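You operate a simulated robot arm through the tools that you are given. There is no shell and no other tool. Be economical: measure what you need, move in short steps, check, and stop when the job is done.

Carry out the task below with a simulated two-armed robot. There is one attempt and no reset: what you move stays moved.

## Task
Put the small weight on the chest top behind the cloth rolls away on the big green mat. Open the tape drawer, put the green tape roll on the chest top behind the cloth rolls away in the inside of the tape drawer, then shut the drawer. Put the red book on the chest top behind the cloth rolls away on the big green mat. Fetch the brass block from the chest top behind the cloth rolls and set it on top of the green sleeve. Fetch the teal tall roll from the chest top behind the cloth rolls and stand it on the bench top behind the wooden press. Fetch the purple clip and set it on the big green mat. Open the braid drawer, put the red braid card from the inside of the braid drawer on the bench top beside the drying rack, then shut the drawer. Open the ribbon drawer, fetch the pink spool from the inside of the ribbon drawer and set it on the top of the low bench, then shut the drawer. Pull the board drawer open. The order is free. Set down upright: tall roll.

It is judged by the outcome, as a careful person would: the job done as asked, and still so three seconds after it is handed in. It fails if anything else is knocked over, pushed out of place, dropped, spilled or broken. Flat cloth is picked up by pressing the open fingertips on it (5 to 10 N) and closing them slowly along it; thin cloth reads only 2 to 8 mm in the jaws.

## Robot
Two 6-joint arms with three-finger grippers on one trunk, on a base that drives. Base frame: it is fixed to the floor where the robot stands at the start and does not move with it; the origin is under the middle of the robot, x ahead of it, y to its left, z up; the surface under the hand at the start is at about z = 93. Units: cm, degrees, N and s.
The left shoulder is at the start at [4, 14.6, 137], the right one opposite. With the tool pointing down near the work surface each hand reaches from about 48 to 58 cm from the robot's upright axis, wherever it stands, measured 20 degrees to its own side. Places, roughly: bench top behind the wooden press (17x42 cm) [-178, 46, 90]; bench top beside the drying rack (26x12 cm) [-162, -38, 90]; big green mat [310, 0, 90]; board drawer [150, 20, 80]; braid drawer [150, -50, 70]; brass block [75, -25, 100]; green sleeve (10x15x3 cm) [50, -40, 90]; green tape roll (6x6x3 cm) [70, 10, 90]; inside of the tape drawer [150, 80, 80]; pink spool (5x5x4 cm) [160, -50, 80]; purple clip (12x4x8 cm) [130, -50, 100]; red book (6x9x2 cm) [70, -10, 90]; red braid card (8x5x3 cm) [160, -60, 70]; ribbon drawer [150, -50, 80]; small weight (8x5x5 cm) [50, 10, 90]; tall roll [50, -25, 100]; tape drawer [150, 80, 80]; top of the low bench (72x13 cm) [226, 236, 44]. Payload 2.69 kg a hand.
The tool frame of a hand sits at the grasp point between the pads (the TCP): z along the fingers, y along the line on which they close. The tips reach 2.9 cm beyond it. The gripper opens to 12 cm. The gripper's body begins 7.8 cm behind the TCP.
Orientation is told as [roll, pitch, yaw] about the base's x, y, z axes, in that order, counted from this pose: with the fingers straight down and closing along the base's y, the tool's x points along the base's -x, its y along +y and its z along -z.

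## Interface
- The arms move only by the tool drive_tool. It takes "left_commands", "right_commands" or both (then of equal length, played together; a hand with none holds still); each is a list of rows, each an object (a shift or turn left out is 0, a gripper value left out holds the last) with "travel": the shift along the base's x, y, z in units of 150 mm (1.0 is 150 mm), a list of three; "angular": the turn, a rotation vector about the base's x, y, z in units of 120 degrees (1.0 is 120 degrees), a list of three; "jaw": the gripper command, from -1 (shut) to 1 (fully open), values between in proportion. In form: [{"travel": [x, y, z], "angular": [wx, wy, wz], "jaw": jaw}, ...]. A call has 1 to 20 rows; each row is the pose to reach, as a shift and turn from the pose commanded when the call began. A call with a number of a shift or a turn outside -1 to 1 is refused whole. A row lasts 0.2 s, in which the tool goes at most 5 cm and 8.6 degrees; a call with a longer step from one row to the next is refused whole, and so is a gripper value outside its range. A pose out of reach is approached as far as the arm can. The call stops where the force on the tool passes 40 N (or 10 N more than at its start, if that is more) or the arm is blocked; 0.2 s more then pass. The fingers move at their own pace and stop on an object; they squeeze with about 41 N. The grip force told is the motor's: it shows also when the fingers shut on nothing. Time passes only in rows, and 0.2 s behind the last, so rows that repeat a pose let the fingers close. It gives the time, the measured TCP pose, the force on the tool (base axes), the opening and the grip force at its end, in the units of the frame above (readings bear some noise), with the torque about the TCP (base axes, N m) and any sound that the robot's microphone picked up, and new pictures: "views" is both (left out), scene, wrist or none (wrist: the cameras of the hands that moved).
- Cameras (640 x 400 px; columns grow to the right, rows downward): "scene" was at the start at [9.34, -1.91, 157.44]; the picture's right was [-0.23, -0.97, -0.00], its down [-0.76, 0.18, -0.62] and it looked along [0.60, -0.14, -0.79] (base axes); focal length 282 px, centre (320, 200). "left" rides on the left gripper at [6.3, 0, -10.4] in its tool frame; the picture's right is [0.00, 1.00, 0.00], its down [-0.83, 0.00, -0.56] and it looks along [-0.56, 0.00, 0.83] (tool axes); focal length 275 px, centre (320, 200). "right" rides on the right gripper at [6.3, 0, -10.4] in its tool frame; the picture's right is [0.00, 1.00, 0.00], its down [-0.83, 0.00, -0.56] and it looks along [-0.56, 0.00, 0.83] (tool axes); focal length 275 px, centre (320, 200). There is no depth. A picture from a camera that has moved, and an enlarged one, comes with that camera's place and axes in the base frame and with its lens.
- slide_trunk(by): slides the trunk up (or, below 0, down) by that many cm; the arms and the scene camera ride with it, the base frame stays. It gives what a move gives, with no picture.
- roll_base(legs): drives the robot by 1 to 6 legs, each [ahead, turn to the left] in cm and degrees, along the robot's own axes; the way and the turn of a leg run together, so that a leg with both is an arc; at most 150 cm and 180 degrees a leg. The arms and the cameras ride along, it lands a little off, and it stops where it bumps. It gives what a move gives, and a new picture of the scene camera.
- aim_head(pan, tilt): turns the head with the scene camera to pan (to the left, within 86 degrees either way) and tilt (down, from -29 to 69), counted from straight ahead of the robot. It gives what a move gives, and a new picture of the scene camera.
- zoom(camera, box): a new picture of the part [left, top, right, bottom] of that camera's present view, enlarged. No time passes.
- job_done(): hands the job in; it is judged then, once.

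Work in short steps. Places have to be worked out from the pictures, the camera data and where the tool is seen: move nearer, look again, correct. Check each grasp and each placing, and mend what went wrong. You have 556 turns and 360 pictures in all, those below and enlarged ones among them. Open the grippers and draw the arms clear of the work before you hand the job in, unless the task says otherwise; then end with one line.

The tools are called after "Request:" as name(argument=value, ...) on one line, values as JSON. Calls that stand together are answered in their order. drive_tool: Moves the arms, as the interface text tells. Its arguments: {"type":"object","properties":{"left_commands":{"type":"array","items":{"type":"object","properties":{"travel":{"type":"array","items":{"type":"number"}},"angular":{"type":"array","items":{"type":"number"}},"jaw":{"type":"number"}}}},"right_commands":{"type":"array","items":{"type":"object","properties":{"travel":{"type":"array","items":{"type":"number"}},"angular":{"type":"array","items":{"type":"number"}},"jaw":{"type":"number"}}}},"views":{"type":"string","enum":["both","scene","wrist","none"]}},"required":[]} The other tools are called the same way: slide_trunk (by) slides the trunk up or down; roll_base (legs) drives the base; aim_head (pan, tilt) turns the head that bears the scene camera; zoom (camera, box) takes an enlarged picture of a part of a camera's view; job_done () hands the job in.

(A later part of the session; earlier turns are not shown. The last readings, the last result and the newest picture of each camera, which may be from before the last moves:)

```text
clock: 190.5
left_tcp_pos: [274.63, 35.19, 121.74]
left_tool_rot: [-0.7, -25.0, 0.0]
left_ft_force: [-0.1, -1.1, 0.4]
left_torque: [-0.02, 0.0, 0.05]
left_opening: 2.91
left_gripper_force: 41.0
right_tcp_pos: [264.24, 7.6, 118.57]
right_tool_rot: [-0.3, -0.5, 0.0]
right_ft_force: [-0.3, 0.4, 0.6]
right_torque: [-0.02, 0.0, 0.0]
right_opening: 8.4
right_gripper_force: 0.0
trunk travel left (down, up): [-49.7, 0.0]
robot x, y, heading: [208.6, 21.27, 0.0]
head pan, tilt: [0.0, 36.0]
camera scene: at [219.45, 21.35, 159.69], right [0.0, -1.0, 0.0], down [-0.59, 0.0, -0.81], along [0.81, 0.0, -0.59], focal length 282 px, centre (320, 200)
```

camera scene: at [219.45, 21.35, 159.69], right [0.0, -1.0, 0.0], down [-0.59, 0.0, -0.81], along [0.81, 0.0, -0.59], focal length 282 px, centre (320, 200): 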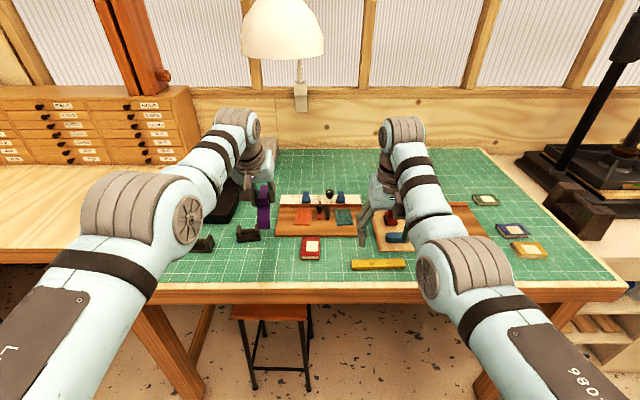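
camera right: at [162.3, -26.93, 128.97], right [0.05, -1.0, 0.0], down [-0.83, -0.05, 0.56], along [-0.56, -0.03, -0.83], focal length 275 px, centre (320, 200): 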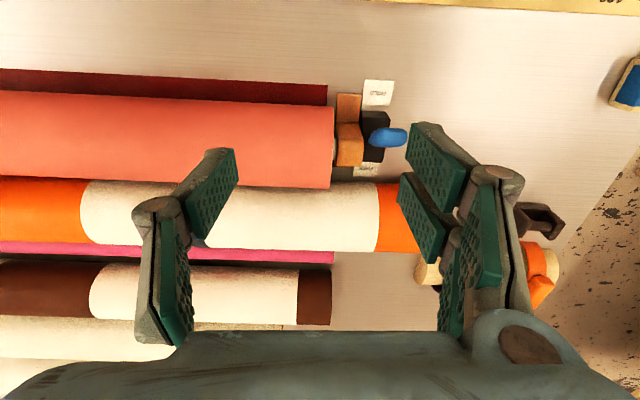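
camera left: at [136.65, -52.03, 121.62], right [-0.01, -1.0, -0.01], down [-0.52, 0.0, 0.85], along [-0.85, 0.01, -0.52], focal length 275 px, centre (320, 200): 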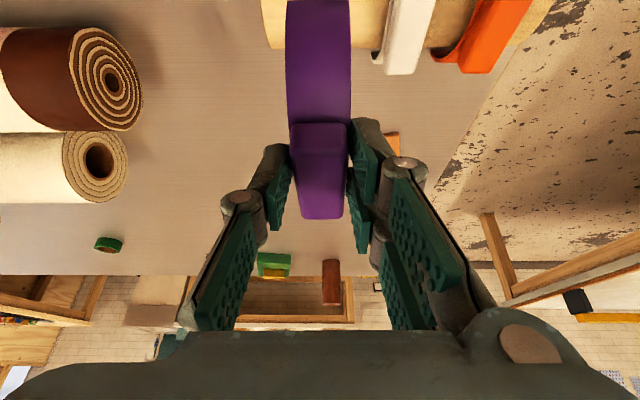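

The clip would land near [282,36], between book and weights. I drive 7 cm ahead, lower the trunk 7 and the hand to z≈104.5.

Request:
roll_base(legs=[[7, 0]])

Request:
slide_trunk(by=-7)

Request:
drive_tool(left_commands=[{"travel": [0, 0.06, -0.25]}, {"travel": [0, 0.06, -0.5]}, {"travel": [0, 0.06, -0.68]}, {"travel": [0, 0.06, -0.68]}], views="both")

```text
clock: 192.0
left_tcp_pos: [284.01, 34.52, 126.73]
left_tool_rot: [-1.7, -32.1, 0.3]
left_ft_force: [0.8, -1.1, -1.3]
left_torque: [0.0, 0.01, -0.03]
left_opening: 2.85
left_gripper_force: 40.2
right_tcp_pos: [271.48, 7.8, 118.15]
right_tool_rot: [-0.1, -3.0, 0.0]
right_ft_force: [0.8, -0.8, -1.7]
right_torque: [0.0, 0.09, 0.0]
right_opening: 8.4
right_gripper_force: 0.1
trunk travel left (down, up): [-49.7, 0.0]
robot x, y, heading: [215.67, 21.47, 0.2]
head pan, tilt: [0.0, 36.0]
stopped in leg 1: the robot was blocked; the commanded pose is now the measured one
camera scene: at [227.12, 21.38, 159.64], right [0.0, -1.0, 0.0], down [-0.59, 0.0, -0.81], along [0.81, 0.0, -0.59], focal length 282 px, centre (320, 200)
```

scene: 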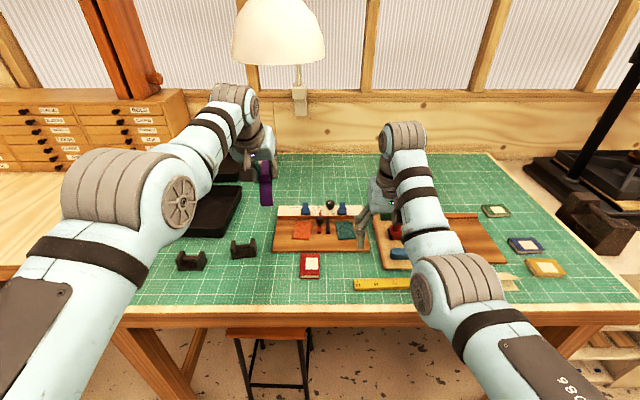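

```text
clock: 193.1
left_tcp_pos: [283.35, 34.5, 120.08]
left_tool_rot: [-1.6, -32.4, 0.4]
left_ft_force: [-0.2, 0.2, -0.2]
left_torque: [0.01, -0.01, 0.03]
left_opening: 2.87
left_gripper_force: 41.6
right_tcp_pos: [270.91, 7.9, 111.51]
right_tool_rot: [0.1, -3.4, 0.0]
right_ft_force: [-0.1, 0.4, -0.5]
right_torque: [-0.02, 0.03, -0.01]
right_opening: 8.38
right_gripper_force: 0.0
trunk travel left (down, up): [-42.7, 7.0]
robot x, y, heading: [215.62, 21.24, -0.2]
head pan, tilt: [0.0, 36.0]
```

```text
clock: 194.1
left_tcp_pos: [284.17, 35.19, 109.69]
left_tool_rot: [-1.6, -31.9, 0.3]
left_ft_force: [0.2, -0.2, 0.3]
left_torque: [-0.01, -0.02, 0.0]
left_opening: 2.81
left_gripper_force: 41.4
left hand out of reach, approached as far as the arm can: row 1, 2, 3, 4
right_tcp_pos: [270.99, 7.78, 111.33]
right_tool_rot: [0.0, -3.3, 0.0]
right_ft_force: [-1.2, 0.0, -0.8]
right_torque: [-0.01, -0.02, -0.03]
right_opening: 8.41
right_gripper_force: 0.0
trunk travel left (down, up): [-42.7, 7.0]
robot x, y, heading: [215.78, 21.49, 0.1]
head pan, tilt: [0.0, 36.0]
camera scene: at [226.52, 21.29, 152.78], right [0.0, -1.0, 0.0], down [-0.59, 0.0, -0.81], along [0.81, 0.0, -0.59], focal length 282 px, centre (320, 200)
camera left: at [273.31, 35.59, 115.15], right [0.01, 1.0, -0.02], down [0.41, 0.01, 0.91], along [0.91, -0.02, -0.41], focal length 275 px, centre (320, 200)
```

scene: 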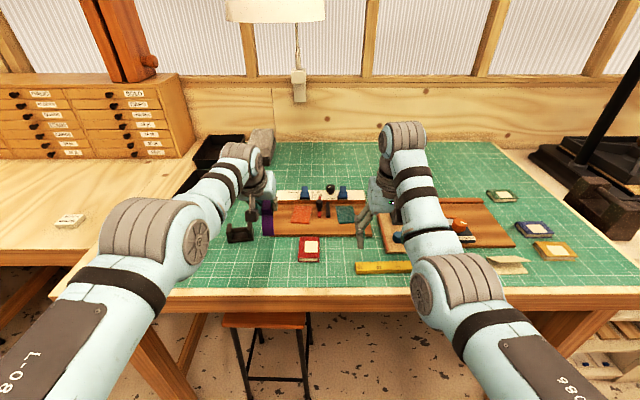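
left: 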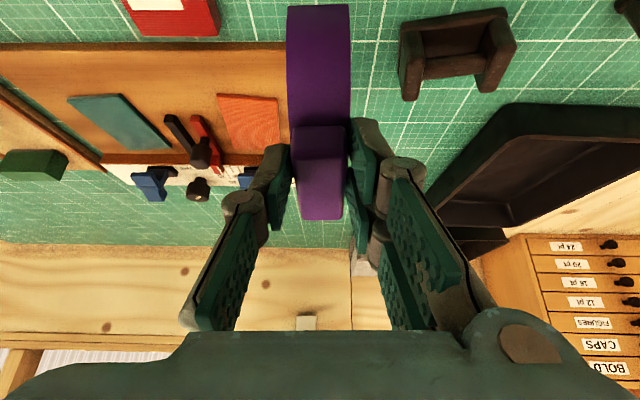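

The hand's tilt drifted to 32° when the base stopped; I restore 25°, bring x back to ~281.5 and lower to ~104.

Request:
drive_tool(left_commands=[{"travel": [-0.1, 0.05, 0], "angular": [0.013, 0.03, 0]}, {"travel": [-0.18, 0.05, -0.1], "angular": [0.013, 0.058, 0]}, {"travel": [-0.18, 0.05, -0.25], "angular": [0.013, 0.058, 0]}, {"travel": [-0.18, 0.05, -0.38], "angular": [0.013, 0.058, 0]}, {"travel": [-0.18, 0.05, -0.38], "angular": [0.013, 0.058, 0]}], views="both")

```text
clock: 195.3
left_tcp_pos: [281.45, 35.97, 103.88]
left_tool_rot: [0.2, -25.1, -0.5]
left_ft_force: [-0.5, 0.2, -1.5]
left_torque: [-0.01, 0.01, 0.01]
left_opening: 2.83
left_gripper_force: 41.3
left hand out of reach, approached as far as the arm can: row 1, 2
right_tcp_pos: [271.0, 7.72, 111.43]
right_tool_rot: [0.0, -3.3, -0.1]
right_ft_force: [0.0, -1.1, 0.6]
right_torque: [0.0, -0.03, -0.03]
right_opening: 8.41
right_gripper_force: 0.2
trunk travel left (down, up): [-42.7, 7.0]
robot x, y, heading: [215.78, 21.37, 0.1]
head pan, tilt: [0.0, 36.0]
camera scene: at [226.47, 21.28, 152.78], right [0.0, -1.0, 0.0], down [-0.59, 0.0, -0.81], along [0.81, 0.0, -0.59], focal length 282 px, centre (320, 200)
camera left: at [271.37, 36.11, 110.63], right [0.01, 1.0, 0.0], down [0.52, -0.01, 0.85], along [0.85, -0.01, -0.52], focal length 275 px, centre (320, 200)
```

scene: 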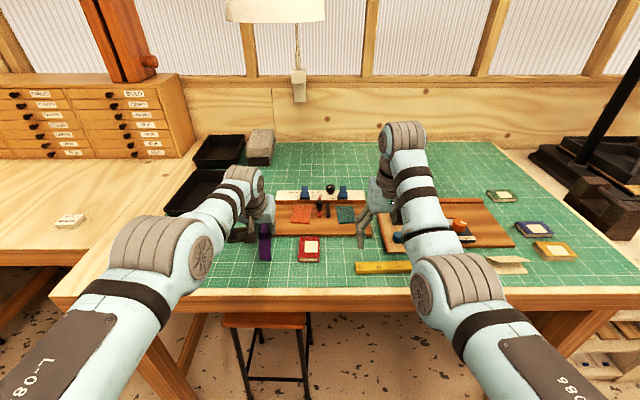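
left: 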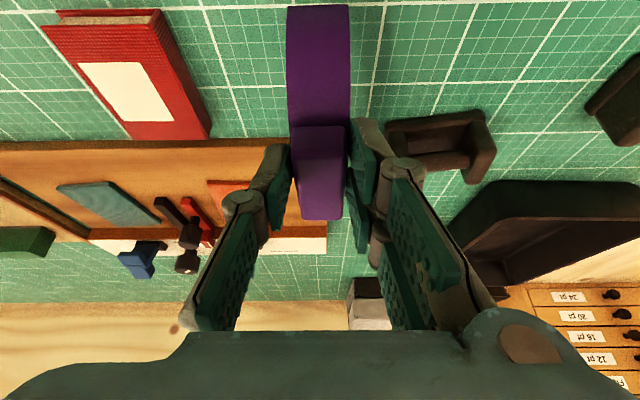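

Clear of board, book and weights. I lower slowly to contact.

Request:
drive_tool(left_commands=[{"travel": [0, 0, -0.08]}, {"travel": [0, 0, -0.13]}, {"travel": [0, 0, -0.16]}, {"travel": [0, 0, -0.18]}, {"travel": [0, 0, -0.195]}, {"travel": [0, 0, -0.21]}, {"travel": [0, 0, -0.21]}], views="none")

```text
clock: 196.1
left_tcp_pos: [281.57, 36.04, 102.54]
left_tool_rot: [0.3, -26.2, -0.5]
left_ft_force: [-9.1, -0.8, 24.6]
left_torque: [-0.05, 1.13, 0.03]
left_opening: 2.85
left_gripper_force: 40.2
left hand out of reach, approached as far as the arm can: row 4
right_tcp_pos: [270.71, 7.79, 111.6]
right_tool_rot: [0.0, -3.7, 0.0]
right_ft_force: [0.0, 0.0, 0.5]
right_torque: [0.01, 0.04, 0.01]
right_opening: 8.38
right_gripper_force: 0.0
trunk travel left (down, up): [-42.7, 7.0]
robot x, y, heading: [215.62, 21.63, 0.2]
head pan, tilt: [0.0, 36.0]
stopped in row 4 (left hand): the force on the tool passed its limit at 42 N (the readings are from after the stop); the commanded pose is now the measured one
```

Contact. Ease up, open, look.

Request:
drive_tool(left_commands=[{"travel": [0, 0, 0.015]}, {"travel": [0, 0, 0.015], "jaw": -0.4}, {"travel": [0, 0, 0.015], "jaw": -0.3}, {"travel": [0, 0, 0.015], "jaw": -0.3}], views="wrist")

```text
clock: 197.1
left_tcp_pos: [281.65, 36.04, 102.21]
left_tool_rot: [0.2, -25.7, -0.4]
left_ft_force: [-0.7, -0.4, -0.1]
left_torque: [0.0, -0.02, 0.0]
left_opening: 4.23
left_gripper_force: 0.0
right_tcp_pos: [271.03, 7.95, 111.51]
right_tool_rot: [0.0, -3.6, 0.0]
right_ft_force: [-0.1, -0.4, -0.4]
right_torque: [0.02, -0.03, 0.0]
right_opening: 8.41
right_gripper_force: 0.0
trunk travel left (down, up): [-42.7, 7.0]
robot x, y, heading: [215.84, 21.27, -0.0]
head pan, tilt: [0.0, 36.0]
camera left: at [271.33, 36.19, 108.89], right [0.01, 1.0, 0.01], down [0.51, -0.01, 0.86], along [0.86, -0.01, -0.51], focal length 275 px, centre (320, 200)
```

left: 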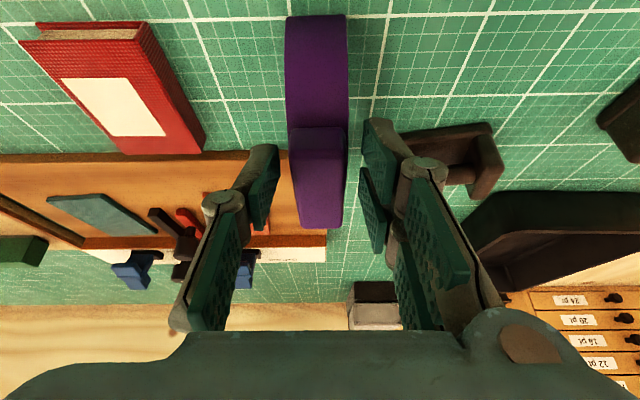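

The clip stands on the mat. I withdraw up along the tool axis and look.

Request:
drive_tool(left_commands=[{"travel": [-0.05, 0, 0.15]}, {"travel": [-0.1, 0, 0.4]}, {"travel": [-0.15, 0, 0.65]}, {"travel": [-0.15, 0, 0.85]}, {"travel": [-0.15, 0, 0.85]}], views="both")

```text
clock: 198.3
left_tcp_pos: [279.51, 36.01, 115.05]
left_tool_rot: [0.3, -25.7, -0.5]
left_ft_force: [0.2, 0.7, 1.1]
left_torque: [-0.04, 0.0, -0.01]
left_opening: 4.2
left_gripper_force: 0.1
right_tcp_pos: [271.04, 7.87, 111.51]
right_tool_rot: [0.0, -3.4, 0.0]
right_ft_force: [-0.7, 0.0, -0.2]
right_torque: [-0.01, 0.03, -0.02]
right_opening: 8.41
right_gripper_force: 0.0
trunk travel left (down, up): [-42.7, 7.0]
robot x, y, heading: [215.64, 21.58, 0.3]
head pan, tilt: [0.0, 36.0]
camera scene: at [226.49, 21.29, 152.78], right [0.0, -1.0, 0.0], down [-0.59, 0.0, -0.81], along [0.81, 0.0, -0.59], focal length 282 px, centre (320, 200)
camera left: at [269.26, 36.11, 121.68], right [0.01, 1.0, 0.0], down [0.51, -0.01, 0.86], along [0.86, -0.01, -0.51], focal length 275 px, centre (320, 200)
```

scene: 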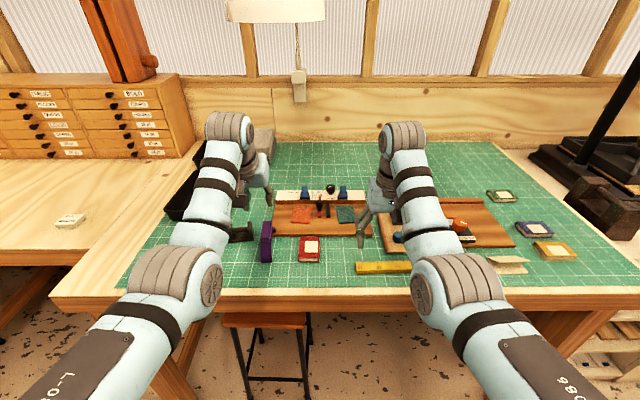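
left: 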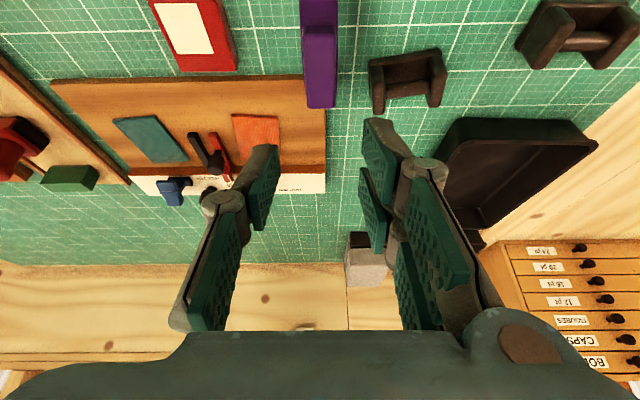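

Request:
zoom(camera="scene", box=[200, 180, 380, 300])

```text
3.33 times, centred on (290, 240) of scene
camera zoom: at [226.49, 21.29, 152.78], right [0.0, -1.0, 0.0], down [-0.59, 0.0, -0.81], along [0.81, 0.0, -0.59], focal length 939 px, centre (420, 67)
```

zoom: 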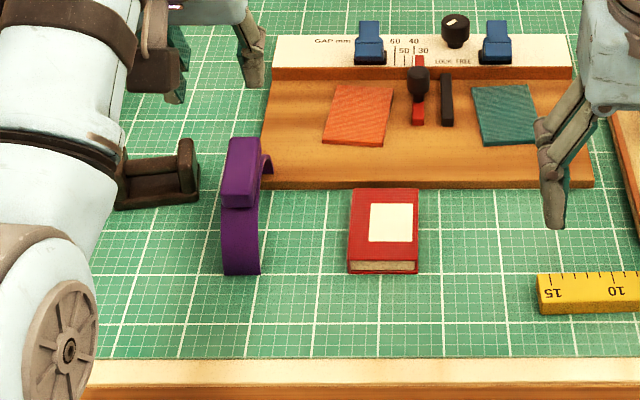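

The clip stands properly on the mat beside the book. Now I un-tilt the left hand and retract it a bit, then raise the trunk.

Request:
drive_tool(left_commands=[{"travel": [-0.2, 0, 0], "angular": [0, 0.06, 0]}, {"travel": [-0.4, 0, 0], "angular": [0, 0.12, 0]}, {"travel": [-0.55, 0, 0], "angular": [0, 0.18, 0]}, {"travel": [-0.55, 0, 0], "angular": [0, 0.214, 0]}, {"travel": [-0.55, 0, 0], "angular": [0, 0.214, 0]}], right_commands=[{"angular": [0, 0.01, 0]}, {"angular": [0, 0.03, 0]}, {"angular": [0, 0.03, 0]}, {"angular": [0, 0.03, 0]}, {"angular": [0, 0.03, 0]}], views="none")

Request:
slide_trunk(by=7)

Request:
roll_base(legs=[[-3, 0], [0, -107], [22, 0], [0, 17]])

```text
clock: 199.5
left_tcp_pos: [271.48, 35.89, 115.13]
left_tool_rot: [-0.1, 0.0, -0.3]
left_ft_force: [0.0, 0.0, -0.2]
left_torque: [-0.01, 0.03, -0.03]
left_opening: 4.17
left_gripper_force: 0.0
left hand out of reach, approached as far as the arm can: row 3, 4, 5
right_tcp_pos: [271.01, 7.8, 111.4]
right_tool_rot: [0.0, 0.4, 0.0]
right_ft_force: [0.1, -0.4, -0.5]
right_torque: [0.04, 0.01, 0.02]
right_opening: 8.4
right_gripper_force: 0.1
right hand out of reach, approached as far as the arm can: row 1
trunk travel left (down, up): [-42.7, 7.0]
robot x, y, heading: [215.92, 21.18, -0.0]
head pan, tilt: [0.0, 36.0]
```

```text
clock: 200.6
left_tcp_pos: [271.55, 35.87, 122.07]
left_tool_rot: [0.0, 0.0, -0.5]
left_ft_force: [-0.2, 1.5, 0.5]
left_torque: [0.01, -0.02, 0.0]
left_opening: 4.2
left_gripper_force: 0.0
right_tcp_pos: [271.13, 7.94, 118.36]
right_tool_rot: [-0.1, 0.5, 0.0]
right_ft_force: [-0.2, 0.5, -0.8]
right_torque: [0.02, 0.01, -0.01]
right_opening: 8.38
right_gripper_force: 0.1
trunk travel left (down, up): [-49.7, 0.0]
robot x, y, heading: [215.59, 21.25, 0.0]
head pan, tilt: [0.0, 36.0]
```

```text
clock: 208.2
left_tcp_pos: [220.21, -55.61, 121.94]
left_tool_rot: [0.0, 0.1, -90.9]
left_ft_force: [-0.5, -0.1, -0.3]
left_torque: [0.01, 0.01, -0.01]
left_opening: 4.21
left_gripper_force: 0.1
right_tcp_pos: [191.97, -55.02, 118.23]
right_tool_rot: [-0.1, 0.4, -90.5]
right_ft_force: [-0.9, -0.1, -0.2]
right_torque: [0.0, -0.02, -0.02]
right_opening: 8.38
right_gripper_force: 0.0
trunk travel left (down, up): [-49.7, 0.0]
robot x, y, heading: [205.83, 0.25, -90.6]
head pan, tilt: [0.0, 36.0]
camera scene: at [205.76, -10.59, 159.68], right [-1.0, 0.01, 0.0], down [0.01, 0.59, -0.81], along [0.0, -0.81, -0.59], focal length 282 px, centre (320, 200)
```

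scene: 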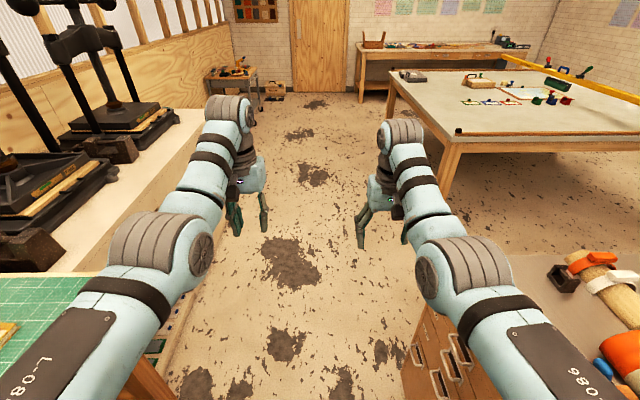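

Positioned at [206,0] facing −y with the right arm beside the drawers. I look down-right at the handles.

Request:
aim_head(pan=-35, tilt=45)

```text
clock: 209.2
left_tcp_pos: [220.34, -55.52, 121.93]
left_tool_rot: [0.0, 0.1, -90.9]
left_ft_force: [0.5, -0.7, 0.3]
left_torque: [0.01, 0.0, 0.0]
left_opening: 4.19
left_gripper_force: 0.1
right_tcp_pos: [192.33, -54.86, 118.37]
right_tool_rot: [0.0, 0.4, -90.4]
right_ft_force: [0.2, -0.7, -0.2]
right_torque: [0.0, 0.0, 0.01]
right_opening: 8.39
right_gripper_force: 0.1
trunk travel left (down, up): [-49.7, 0.0]
robot x, y, heading: [206.07, 0.38, -90.1]
head pan, tilt: [-35.0, 45.0]
camera scene: at [201.4, -8.29, 158.37], right [-0.82, 0.58, 0.0], down [0.41, 0.58, -0.71], along [-0.41, -0.58, -0.71], focal length 282 px, centre (320, 200)
```

scene: 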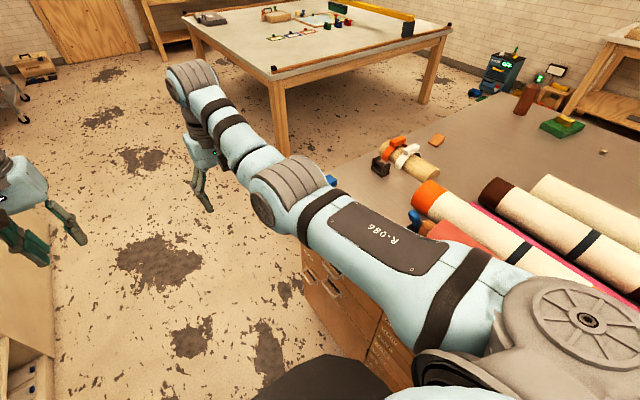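

Request:
zoom(camera="scene", box=[280, 230, 400, 350])

Request:
zoom(camera="right", box=[0, 0, 640, 400])

```text
3.33 times, centred on (340, 290) of scene
camera zoom: at [201.4, -8.29, 158.37], right [-0.82, 0.58, 0.0], down [0.41, 0.58, -0.71], along [-0.41, -0.58, -0.71], focal length 939 px, centre (253, -100)
```

zoom: 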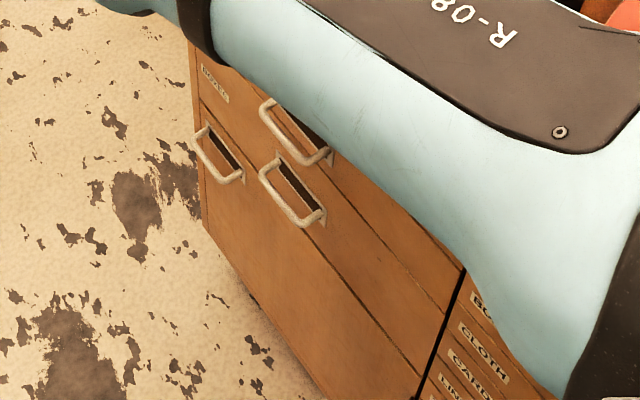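

```text
1.00 times, centred on (320, 200) of right (not enlarged: the box is as wide or as high as the picture)
camera zoom: at [192.34, -48.49, 128.75], right [1.0, 0.0, 0.0], down [0.0, -0.83, 0.55], along [0.0, -0.55, -0.83], focal length 275 px, centre (320, 200)
```

zoom: 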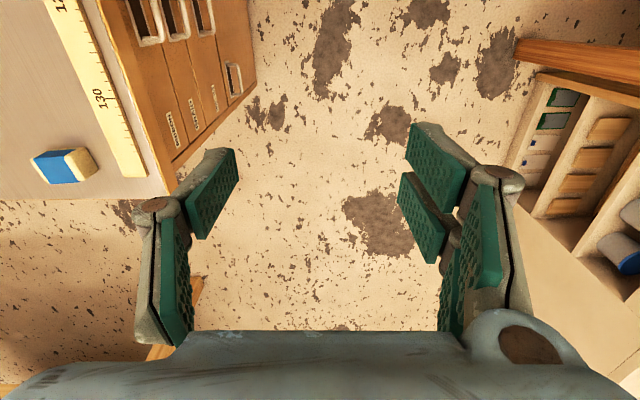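

The pulls are U-shaped bars. I lower the trunk 13 cm and tilt the right hand 45° toward the chest so its camera sees the handles.

Request:
slide_trunk(by=-13)

Request:
drive_tool(right_commands=[{"travel": [0.05, 0.1, 0], "angular": [0, 0.07, 0], "jaw": -0.2}, {"travel": [0.1, 0.2, 0], "angular": [0, 0.14, 0]}, {"travel": [0.1, 0.3, 0], "angular": [0, 0.21, 0]}, {"travel": [0.1, 0.4, 0], "angular": [0, 0.28, 0]}, {"travel": [0.05, 0.5, -0.1], "angular": [0, 0.35, 0]}, {"travel": [0, 0.5, -0.2], "angular": [0, 0.375, 0]}, {"travel": [0, 0.5, -0.2], "angular": [0, 0.375, 0]}], views="both")

```text
clock: 210.8
left_tcp_pos: [220.29, -55.46, 109.09]
left_tool_rot: [0.1, 0.0, -90.8]
left_ft_force: [0.1, 0.1, 0.5]
left_torque: [-0.02, -0.01, 0.04]
left_opening: 4.19
left_gripper_force: 0.0
right_tcp_pos: [192.25, -54.9, 105.23]
right_tool_rot: [0.0, 0.3, -90.4]
right_ft_force: [0.1, 0.5, 0.4]
right_torque: [0.03, 0.01, 0.04]
right_opening: 8.4
right_gripper_force: 0.1
trunk travel left (down, up): [-36.7, 13.0]
robot x, y, heading: [206.27, 0.29, -90.2]
head pan, tilt: [-35.0, 45.0]
```

```text
clock: 212.4
left_tcp_pos: [220.35, -55.53, 108.98]
left_tool_rot: [-0.1, 0.0, -90.9]
left_ft_force: [-0.7, -0.4, 0.0]
left_torque: [0.0, 0.01, -0.02]
left_opening: 4.21
left_gripper_force: 0.1
right_tcp_pos: [189.02, -51.33, 101.48]
right_tool_rot: [-45.0, 0.1, -90.6]
right_ft_force: [0.4, 0.7, 0.8]
right_torque: [-0.02, 0.0, 0.03]
right_opening: 4.81
right_gripper_force: 0.2
right hand out of reach, approached as far as the arm can: row 1, 2, 3, 4, 5, 6, 7
trunk travel left (down, up): [-36.7, 13.0]
robot x, y, heading: [205.99, 0.25, -90.3]
head pan, tilt: [-35.0, 45.0]
camera scene: at [201.37, -8.29, 145.37], right [-0.82, 0.58, 0.0], down [0.41, 0.58, -0.71], along [-0.41, -0.58, -0.71], focal length 282 px, centre (320, 200)
camera right: at [196.53, -45.03, 108.91], right [0.71, 0.0, -0.71], down [0.39, -0.84, 0.39], along [-0.59, -0.55, -0.59], focal length 275 px, centre (320, 200)
```

scene: 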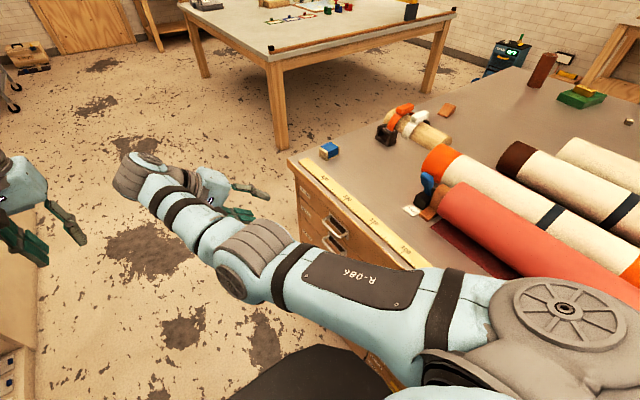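
right: 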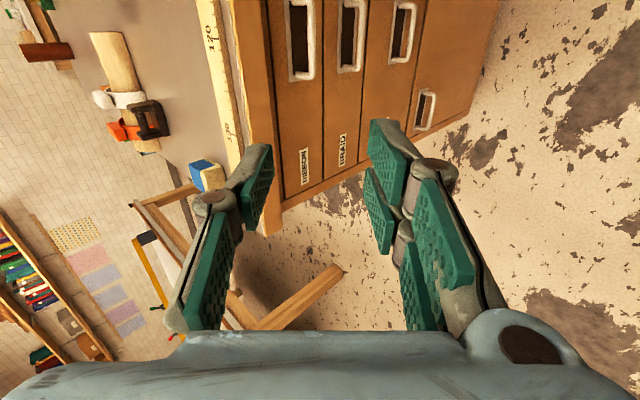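

The view is ideal: ribbon bar ≈[171.5,-46.8,85], braid bar ≈[171.5,-46.6,76.7]. I move to a standoff 8 cm back along the tilted tool axis with a 3 cm jaw.

Request:
drive_tool(right_commands=[{"travel": [-0.15, 0.1, -0.13], "jaw": -0.5}, {"travel": [-0.3, 0.2, -0.27]}, {"travel": [-0.45, 0.3, -0.4]}, {"travel": [-0.6, 0.3, -0.54]}, {"travel": [-0.713, 0.3, -0.647]}, {"travel": [-0.713, 0.3, -0.647]}], views="wrist")

```text
clock: 213.8
left_tcp_pos: [220.26, -55.58, 109.01]
left_tool_rot: [-0.1, 0.1, -90.9]
left_ft_force: [0.2, -0.1, -0.1]
left_torque: [-0.02, 0.02, 0.01]
left_opening: 4.18
left_gripper_force: 0.0
right_tcp_pos: [178.45, -46.72, 91.99]
right_tool_rot: [-45.1, 0.0, -90.5]
right_ft_force: [0.7, 0.1, 0.0]
right_torque: [-0.02, 0.01, 0.01]
right_opening: 3.03
right_gripper_force: 0.1
trunk travel left (down, up): [-36.7, 13.0]
robot x, y, heading: [206.29, 0.51, -90.5]
head pan, tilt: [-35.0, 45.0]
camera right: at [186.03, -40.4, 99.36], right [0.71, 0.0, -0.71], down [0.39, -0.83, 0.39], along [-0.59, -0.55, -0.59], focal length 275 px, centre (320, 200)
```

right: 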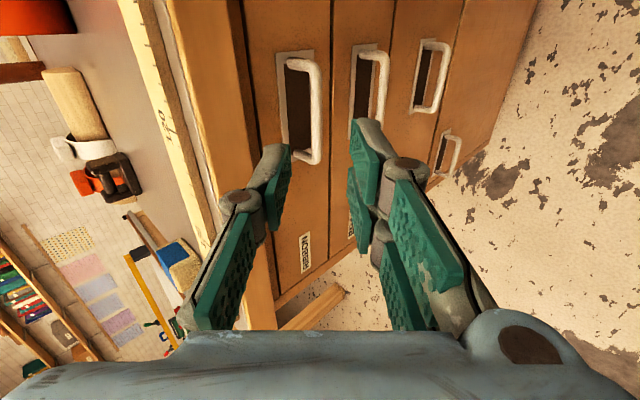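

The bar lies on the tool axis; depth by triangulation x≈170. I advance 7 cm along the axis.

Request:
drive_tool(right_commands=[{"travel": [-0.15, 0, -0.15]}, {"travel": [-0.3, 0, -0.3]}, {"travel": [-0.4, 0, -0.4]}, {"travel": [-0.47, 0, -0.47]}, {"travel": [-0.47, 0, -0.47]}], views="wrist")

```text
clock: 215.0
left_tcp_pos: [220.28, -55.61, 109.0]
left_tool_rot: [0.0, 0.0, -90.9]
left_ft_force: [0.1, 0.1, -0.8]
left_torque: [0.01, 0.02, -0.03]
left_opening: 4.21
left_gripper_force: 0.1
right_tcp_pos: [171.27, -46.54, 84.8]
right_tool_rot: [-44.9, 0.0, -90.7]
right_ft_force: [0.7, 0.2, -1.2]
right_torque: [-0.02, 0.0, -0.01]
right_opening: 3.01
right_gripper_force: 0.1
trunk travel left (down, up): [-36.7, 13.0]
robot x, y, heading: [206.18, 0.62, -90.6]
head pan, tilt: [-35.0, 45.0]
camera right: at [178.76, -40.23, 92.31], right [0.71, 0.0, -0.71], down [0.39, -0.83, 0.39], along [-0.59, -0.55, -0.59], focal length 275 px, centre (320, 200)
```

right: 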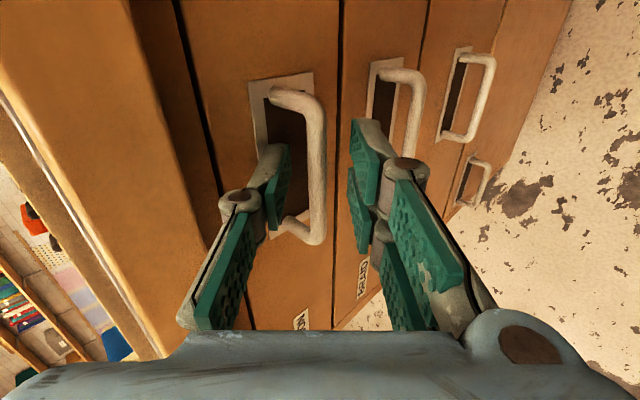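

The bar is between the fingers. Close.

Request:
drive_tool(right_commands=[{"jaw": -1}, {"jaw": -1}, {"jaw": -1}], views="wrist")

```text
clock: 215.8
left_tcp_pos: [220.38, -55.47, 109.04]
left_tool_rot: [0.0, 0.0, -90.9]
left_ft_force: [-1.1, -0.1, 0.3]
left_torque: [0.02, 0.03, 0.02]
left_opening: 4.2
left_gripper_force: 0.0
right_tcp_pos: [171.31, -46.58, 85.14]
right_tool_rot: [-45.1, -0.1, -90.5]
right_ft_force: [-0.5, -0.7, 5.9]
right_torque: [0.87, 0.14, 0.72]
right_opening: 0.84
right_gripper_force: 35.9
trunk travel left (down, up): [-36.7, 13.0]
robot x, y, heading: [206.14, 0.51, -90.4]
head pan, tilt: [-35.0, 45.0]
camera right: at [178.81, -40.22, 92.38], right [0.71, 0.0, -0.71], down [0.39, -0.83, 0.39], along [-0.59, -0.55, -0.59], focal length 275 px, centre (320, 200)
```

right: 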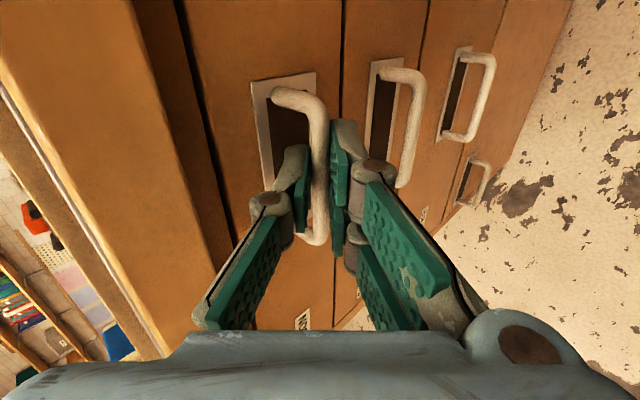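

Gripped the bar (0.84 cm). Pull straight out in +x.

Request:
drive_tool(right_commands=[{"travel": [0.1, 0, 0]}, {"travel": [0.25, 0, 0]}, {"travel": [0.4, 0, 0]}, {"travel": [0.55, 0, 0]}, {"travel": [0.7, 0, 0]}, {"travel": [0.7, 0, 0]}], views="wrist")

```text
clock: 217.2
left_tcp_pos: [220.24, -55.56, 108.98]
left_tool_rot: [-0.1, -0.2, -90.9]
left_ft_force: [0.1, -0.5, -0.3]
left_torque: [-0.01, -0.01, -0.01]
left_opening: 4.2
left_gripper_force: 0.1
right_tcp_pos: [181.78, -46.58, 85.08]
right_tool_rot: [-45.0, 0.1, -90.6]
right_ft_force: [0.5, 4.3, 0.8]
right_torque: [0.89, 0.02, 0.65]
right_opening: 0.84
right_gripper_force: 36.3
trunk travel left (down, up): [-36.7, 13.0]
robot x, y, heading: [205.89, 0.31, -90.5]
head pan, tilt: [-35.0, 45.0]
camera right: at [189.27, -40.18, 92.41], right [0.71, 0.0, -0.71], down [0.39, -0.84, 0.39], along [-0.59, -0.55, -0.59], focal length 275 px, centre (320, 200)
```

right: 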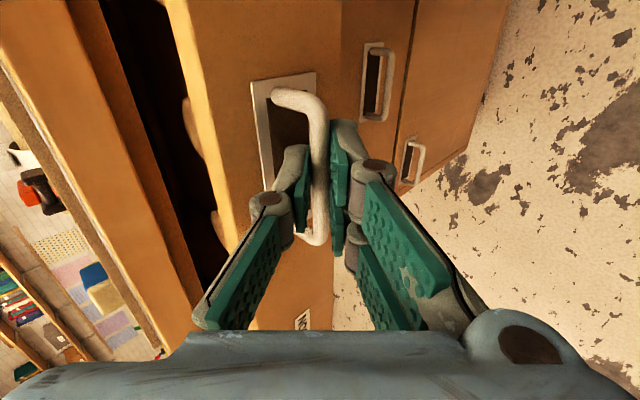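

The drawer slides out freely. I pull 12 cm more.

Request:
drive_tool(right_commands=[{"travel": [0.15, 0, 0]}, {"travel": [0.3, 0, 0]}, {"travel": [0.45, 0, 0]}, {"travel": [0.6, 0, 0]}, {"travel": [0.75, 0, 0]}, {"travel": [0.8, 0, 0]}, {"travel": [0.8, 0, 0]}], views="both")

```text
clock: 218.8
left_tcp_pos: [220.34, -55.52, 109.04]
left_tool_rot: [-0.1, -0.1, -90.9]
left_ft_force: [0.4, 0.5, 0.0]
left_torque: [0.01, 0.01, 0.01]
left_opening: 4.18
left_gripper_force: 0.0
right_tcp_pos: [190.16, -46.44, 85.07]
right_tool_rot: [-44.9, 0.1, -90.6]
right_ft_force: [0.9, 14.8, -9.9]
right_torque: [0.76, -0.15, 0.86]
right_opening: 0.83
right_gripper_force: 36.3
right hand out of reach, approached as far as the arm can: row 4, 5, 6, 7
trunk travel left (down, up): [-36.7, 13.0]
robot x, y, heading: [206.42, 0.64, -90.5]
head pan, tilt: [-35.0, 45.0]
camera scene: at [201.3, -8.14, 145.37], right [-0.82, 0.58, 0.0], down [0.41, 0.58, -0.71], along [-0.41, -0.58, -0.71], focal length 282 px, centre (320, 200)
camera right: at [197.76, -40.12, 92.41], right [0.71, 0.0, -0.71], down [0.39, -0.83, 0.39], along [-0.59, -0.55, -0.59], focal length 275 px, centre (320, 200)
```

scene: 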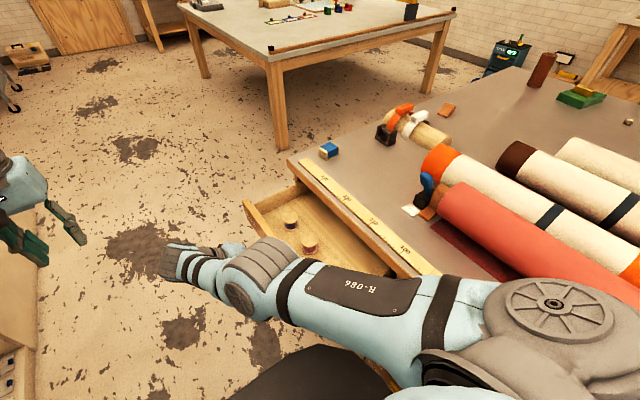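
right: 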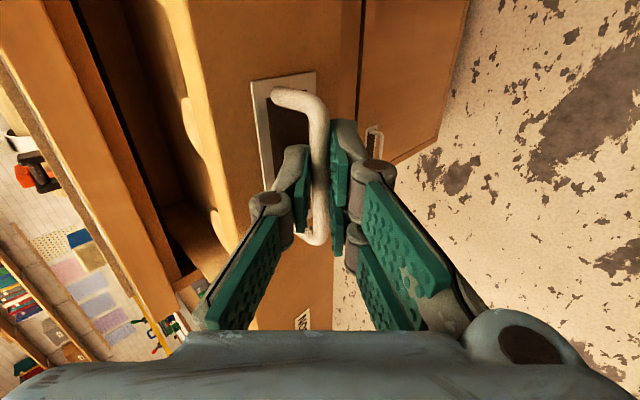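

Drawer is ~19 cm open; two spools are visible. Let me enlarge.

Request:
zoom(camera="scene", box=[230, 170, 380, 280])

```text
3.64 times, centred on (305, 225) of scene
camera zoom: at [201.3, -8.14, 145.37], right [-0.82, 0.58, 0.0], down [0.41, 0.58, -0.71], along [-0.41, -0.58, -0.71], focal length 1024 px, centre (374, 109)
```

zoom: 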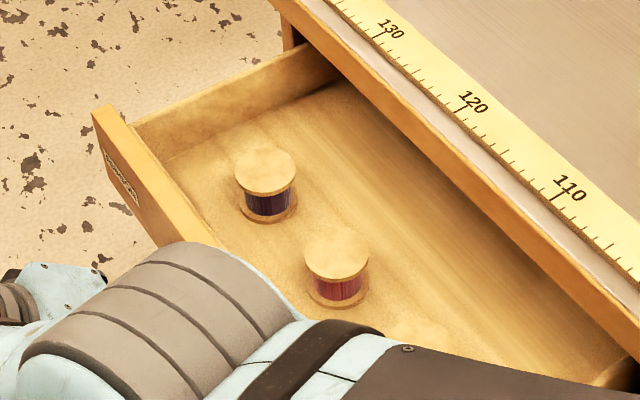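

A third spool may be hidden by the arm. I release the handle, retreat along the tool axis and come up to look into the drawer.

Request:
drive_tool(right_commands=[{"jaw": -0.4}, {"jaw": -0.4}, {"travel": [0.15, 0, 0.15]}, {"travel": [0.25, -0.05, 0.35]}, {"travel": [0.25, -0.1, 0.6], "angular": [0, -0.07, 0]}, {"travel": [0.2, -0.1, 0.8], "angular": [0, -0.14, 0]}, {"travel": [0.1, -0.1, 1.0], "angular": [0, -0.21, 0]}, {"travel": [0.0, -0.1, 1.0], "angular": [0, -0.28, 0]}, {"travel": [0.0, -0.1, 1.0], "angular": [0, -0.28, 0]}], views="both")

```text
clock: 220.8
left_tcp_pos: [220.32, -55.53, 109.01]
left_tool_rot: [-0.1, -0.1, -90.9]
left_ft_force: [-0.5, 0.1, 0.4]
left_torque: [0.01, 0.02, 0.0]
left_opening: 4.18
left_gripper_force: 0.2
right_tcp_pos: [192.28, -55.08, 99.44]
right_tool_rot: [-11.4, 0.2, -90.5]
right_ft_force: [0.7, 0.5, -0.1]
right_torque: [0.01, 0.02, 0.03]
right_opening: 3.59
right_gripper_force: 0.0
right hand out of reach, approached as far as the arm can: row 3, 4, 5, 6, 7, 8, 9
trunk travel left (down, up): [-36.7, 13.0]
robot x, y, heading: [206.03, 0.4, -90.4]
head pan, tilt: [-35.0, 45.0]
camera scene: at [201.41, -8.29, 145.37], right [-0.82, 0.58, 0.0], down [0.41, 0.58, -0.71], along [-0.41, -0.58, -0.71], focal length 282 px, centre (320, 200)
camera right: at [194.41, -48.94, 109.72], right [0.98, 0.0, -0.2], down [0.11, -0.84, 0.54], along [-0.17, -0.55, -0.82], focal length 275 px, centre (320, 200)
```

scene: 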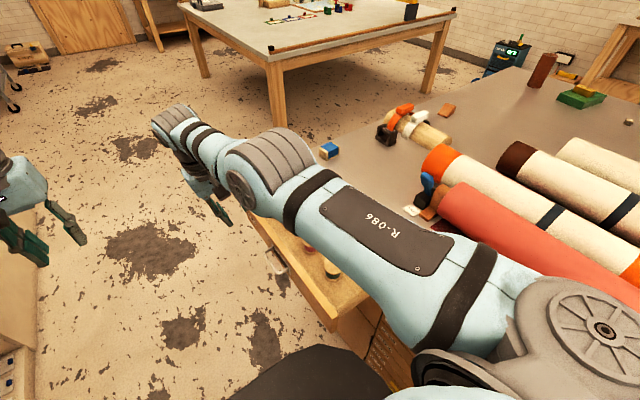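
right: 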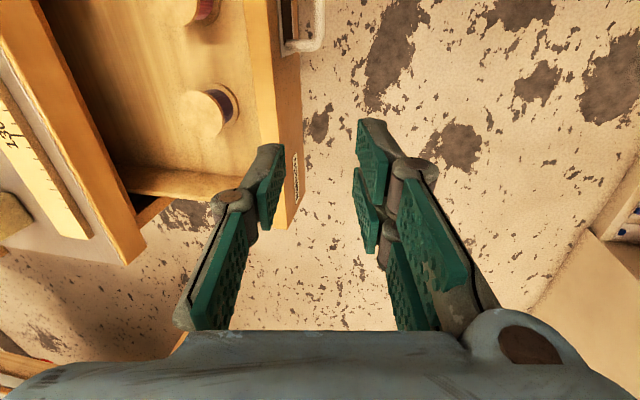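

I back the base 13 cm so the hand comes over the spools, and shift the hand toward the drawer.

Request:
roll_base(legs=[[-13, 0]])

Request:
drive_tool(right_commands=[{"travel": [-0.25, 0, 0.2], "angular": [0, -0.04, 0]}, {"travel": [-0.5, 0, 0.3], "angular": [0, -0.09, 0]}, {"travel": [-0.7, 0, 0.3], "angular": [0, -0.09, 0]}, {"travel": [-0.7, 0, 0.3], "angular": [0, -0.09, 0]}], views="wrist")

```text
clock: 222.1
left_tcp_pos: [220.36, -43.11, 108.76]
left_tool_rot: [-0.1, 0.3, -91.0]
left_ft_force: [1.0, -0.7, 1.5]
left_torque: [0.04, 0.0, -0.01]
left_opening: 4.21
left_gripper_force: 0.0
right_tcp_pos: [192.2, -42.66, 99.37]
right_tool_rot: [-11.5, 0.5, -90.4]
right_ft_force: [-0.3, 0.5, 0.4]
right_torque: [0.01, 0.01, -0.02]
right_opening: 3.59
right_gripper_force: 0.1
trunk travel left (down, up): [-36.7, 13.0]
robot x, y, heading: [206.22, 13.09, -90.3]
head pan, tilt: [-35.0, 45.0]
camera scene: at [201.44, 4.04, 145.34], right [-0.82, 0.58, 0.0], down [0.41, 0.58, -0.71], along [-0.41, -0.57, -0.71], focal length 282 px, centre (320, 200)
```

scene: 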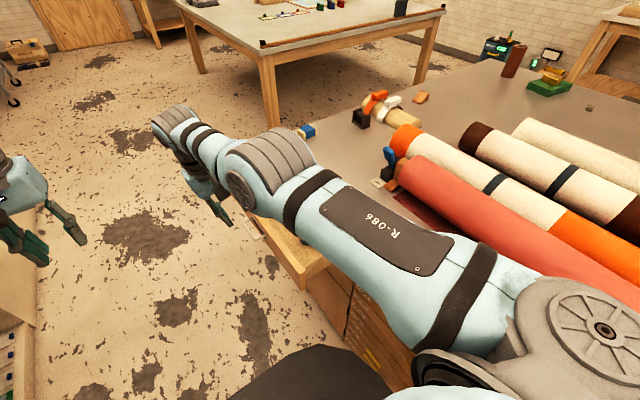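

```text
clock: 223.1
left_tcp_pos: [220.5, -42.85, 108.98]
left_tool_rot: [-0.1, 0.0, -90.9]
left_ft_force: [0.8, 0.8, 0.1]
left_torque: [-0.01, -0.01, 0.01]
left_opening: 4.21
left_gripper_force: 0.0
right_tcp_pos: [181.86, -43.61, 103.94]
right_tool_rot: [-0.6, 0.5, -90.3]
right_ft_force: [1.3, 0.8, 0.4]
right_torque: [-0.02, 0.02, -0.01]
right_opening: 3.59
right_gripper_force: 0.0
right hand out of reach, approached as far as the arm can: row 1, 2, 3, 4
trunk travel left (down, up): [-36.7, 13.0]
robot x, y, heading: [206.23, 12.98, -90.5]
head pan, tilt: [-35.0, 45.0]
camera right: at [182.11, -37.44, 114.41], right [1.0, 0.0, -0.01], down [0.0, -0.84, 0.55], along [-0.01, -0.55, -0.84], focal length 275 px, centre (320, 200)
```

right: 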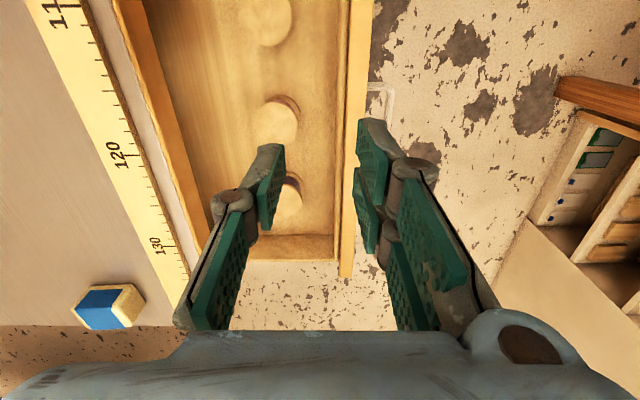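

Request:
zoom(camera="right", box=[200, 0, 360, 240])

```text
1.67 times, centred on (280, 120) of right
camera zoom: at [182.11, -37.44, 114.41], right [1.0, 0.0, -0.01], down [0.0, -0.84, 0.55], along [-0.01, -0.55, -0.84], focal length 459 px, centre (387, 333)
```

zoom: 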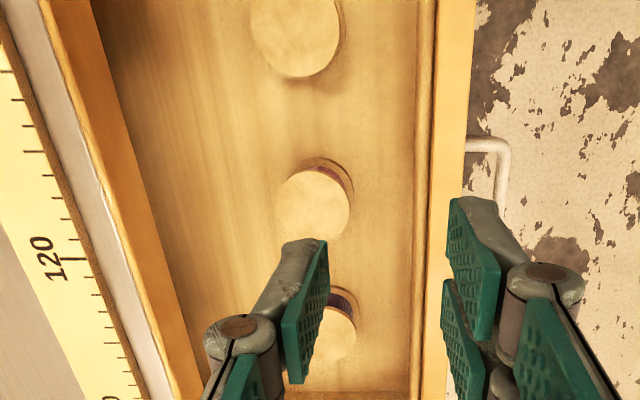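

I need to see the colour of the first spool; I back up another 10 cm.

Request:
roll_base(legs=[[-10, 0]])

Request:
zoom(camera="right", box=[160, 0, 440, 260])

```text
clock: 224.2
left_tcp_pos: [220.5, -33.09, 108.71]
left_tool_rot: [0.0, 0.4, -90.8]
left_ft_force: [0.3, -1.4, -0.6]
left_torque: [0.06, 0.0, -0.01]
left_opening: 4.2
left_gripper_force: 0.0
right_tcp_pos: [182.01, -34.04, 103.43]
right_tool_rot: [-0.8, 1.0, -90.4]
right_ft_force: [-1.2, 0.0, 0.0]
right_torque: [0.06, 0.0, -0.02]
right_opening: 3.59
right_gripper_force: 0.0
trunk travel left (down, up): [-36.7, 13.0]
robot x, y, heading: [206.13, 23.44, -90.4]
head pan, tilt: [-35.0, 45.0]
camera scene: at [201.48, 13.87, 145.31], right [-0.82, 0.58, 0.0], down [0.41, 0.58, -0.7], along [-0.41, -0.57, -0.71], focal length 282 px, centre (320, 200)
```

scene: 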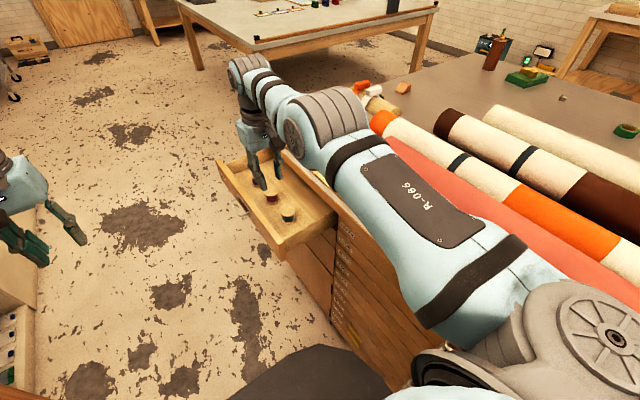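

```text
1.54 times, centred on (300, 130) of right
camera zoom: at [182.2, -27.83, 114.05], right [1.0, 0.0, -0.01], down [0.0, -0.84, 0.54], along [-0.01, -0.54, -0.84], focal length 424 px, centre (351, 308)
```

zoom: 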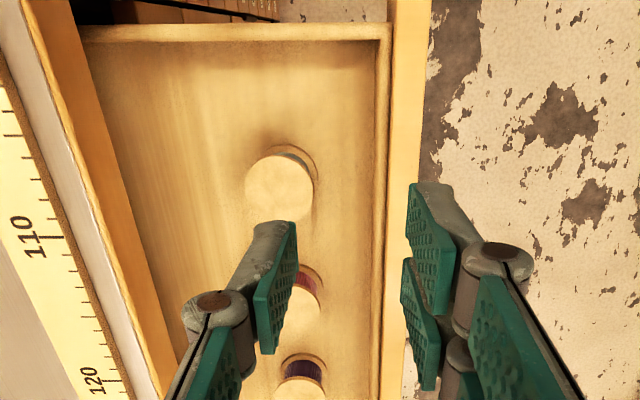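

Request:
zoom(camera="scene", box=[230, 150, 330, 230])

```text
5.00 times, centred on (280, 190) of scene
camera zoom: at [201.48, 13.87, 145.31], right [-0.82, 0.58, 0.0], down [0.41, 0.58, -0.7], along [-0.41, -0.57, -0.71], focal length 1408 px, centre (520, 250)
```

zoom: 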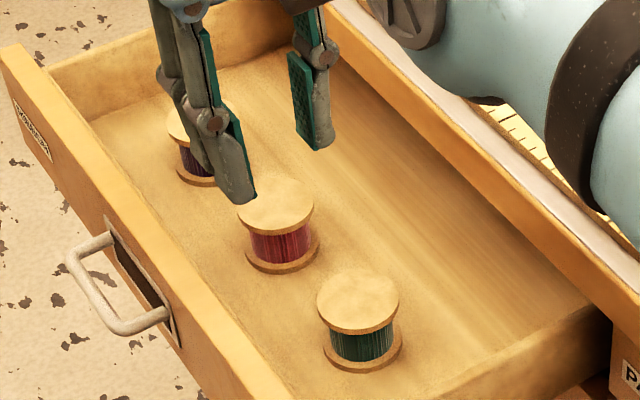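

Second spool is the pink one, at ≈[177,-47.3]. I drive forward 19 cm to bring it into reach.

Request:
roll_base(legs=[[19, 0]])

Request:
drive_tool(right_commands=[{"travel": [-0.15, 0.2, -0.1], "jaw": 0.35}, {"travel": [-0.3, 0.4, -0.2]}, {"travel": [-0.33, 0.4, -0.45]}, {"travel": [-0.33, 0.4, -0.6]}, {"travel": [-0.33, 0.4, -0.6]}], views="wrist")

```text
clock: 225.8
left_tcp_pos: [220.72, -50.87, 109.16]
left_tool_rot: [-0.1, -0.2, -90.6]
left_ft_force: [-0.3, 0.1, 0.2]
left_torque: [-0.04, 0.01, -0.02]
left_opening: 4.18
left_gripper_force: 0.0
right_tcp_pos: [182.23, -52.17, 104.17]
right_tool_rot: [-0.6, 0.4, -90.2]
right_ft_force: [0.2, -0.4, 0.1]
right_torque: [-0.04, 0.02, -0.03]
right_opening: 3.57
right_gripper_force: 0.1
trunk travel left (down, up): [-36.7, 13.0]
robot x, y, heading: [205.88, 4.71, -89.9]
head pan, tilt: [-35.0, 45.0]
camera scene: at [201.47, -3.7, 145.4], right [-0.82, 0.58, 0.0], down [0.41, 0.58, -0.71], along [-0.41, -0.58, -0.71], focal length 282 px, centre (320, 200)
```

scene: 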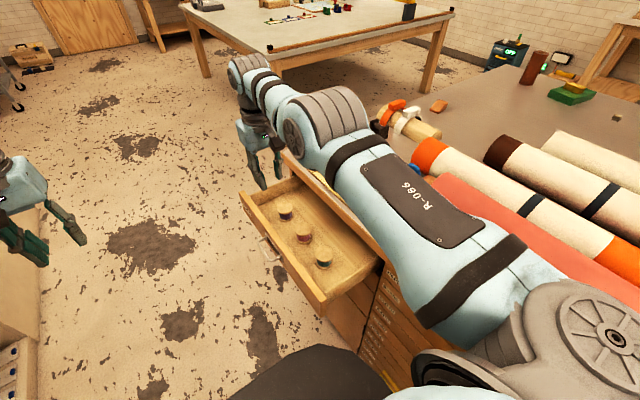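

```text
clock: 227.0
left_tcp_pos: [220.5, -51.27, 109.1]
left_tool_rot: [0.0, 0.0, -90.6]
left_ft_force: [-0.2, -0.2, 1.1]
left_torque: [-0.02, -0.01, 0.02]
left_opening: 4.2
left_gripper_force: 0.1
right_tcp_pos: [176.67, -51.25, 94.24]
right_tool_rot: [-0.7, 0.7, -90.1]
right_ft_force: [0.3, 0.7, 0.0]
right_torque: [-0.03, 0.01, 0.0]
right_opening: 8.1
right_gripper_force: 0.1
right hand out of reach, approached as far as the arm can: row 1, 2, 3, 4, 5
trunk travel left (down, up): [-36.7, 13.0]
robot x, y, heading: [205.89, 4.73, -90.2]
head pan, tilt: [-35.0, 45.0]
camera right: at [176.86, -45.01, 104.59], right [1.0, 0.0, -0.01], down [0.01, -0.84, 0.55], along [-0.01, -0.55, -0.84], focal length 275 px, centre (320, 200)
```

right: 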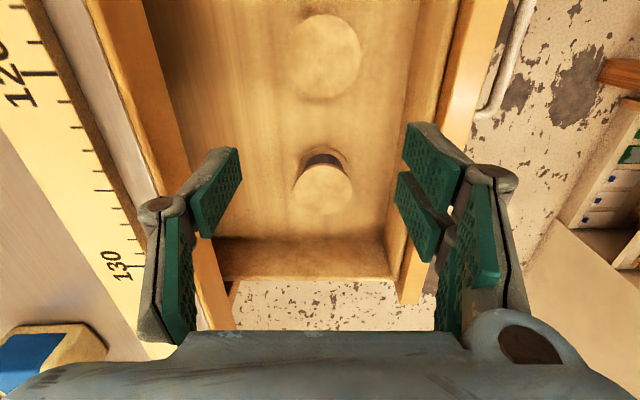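

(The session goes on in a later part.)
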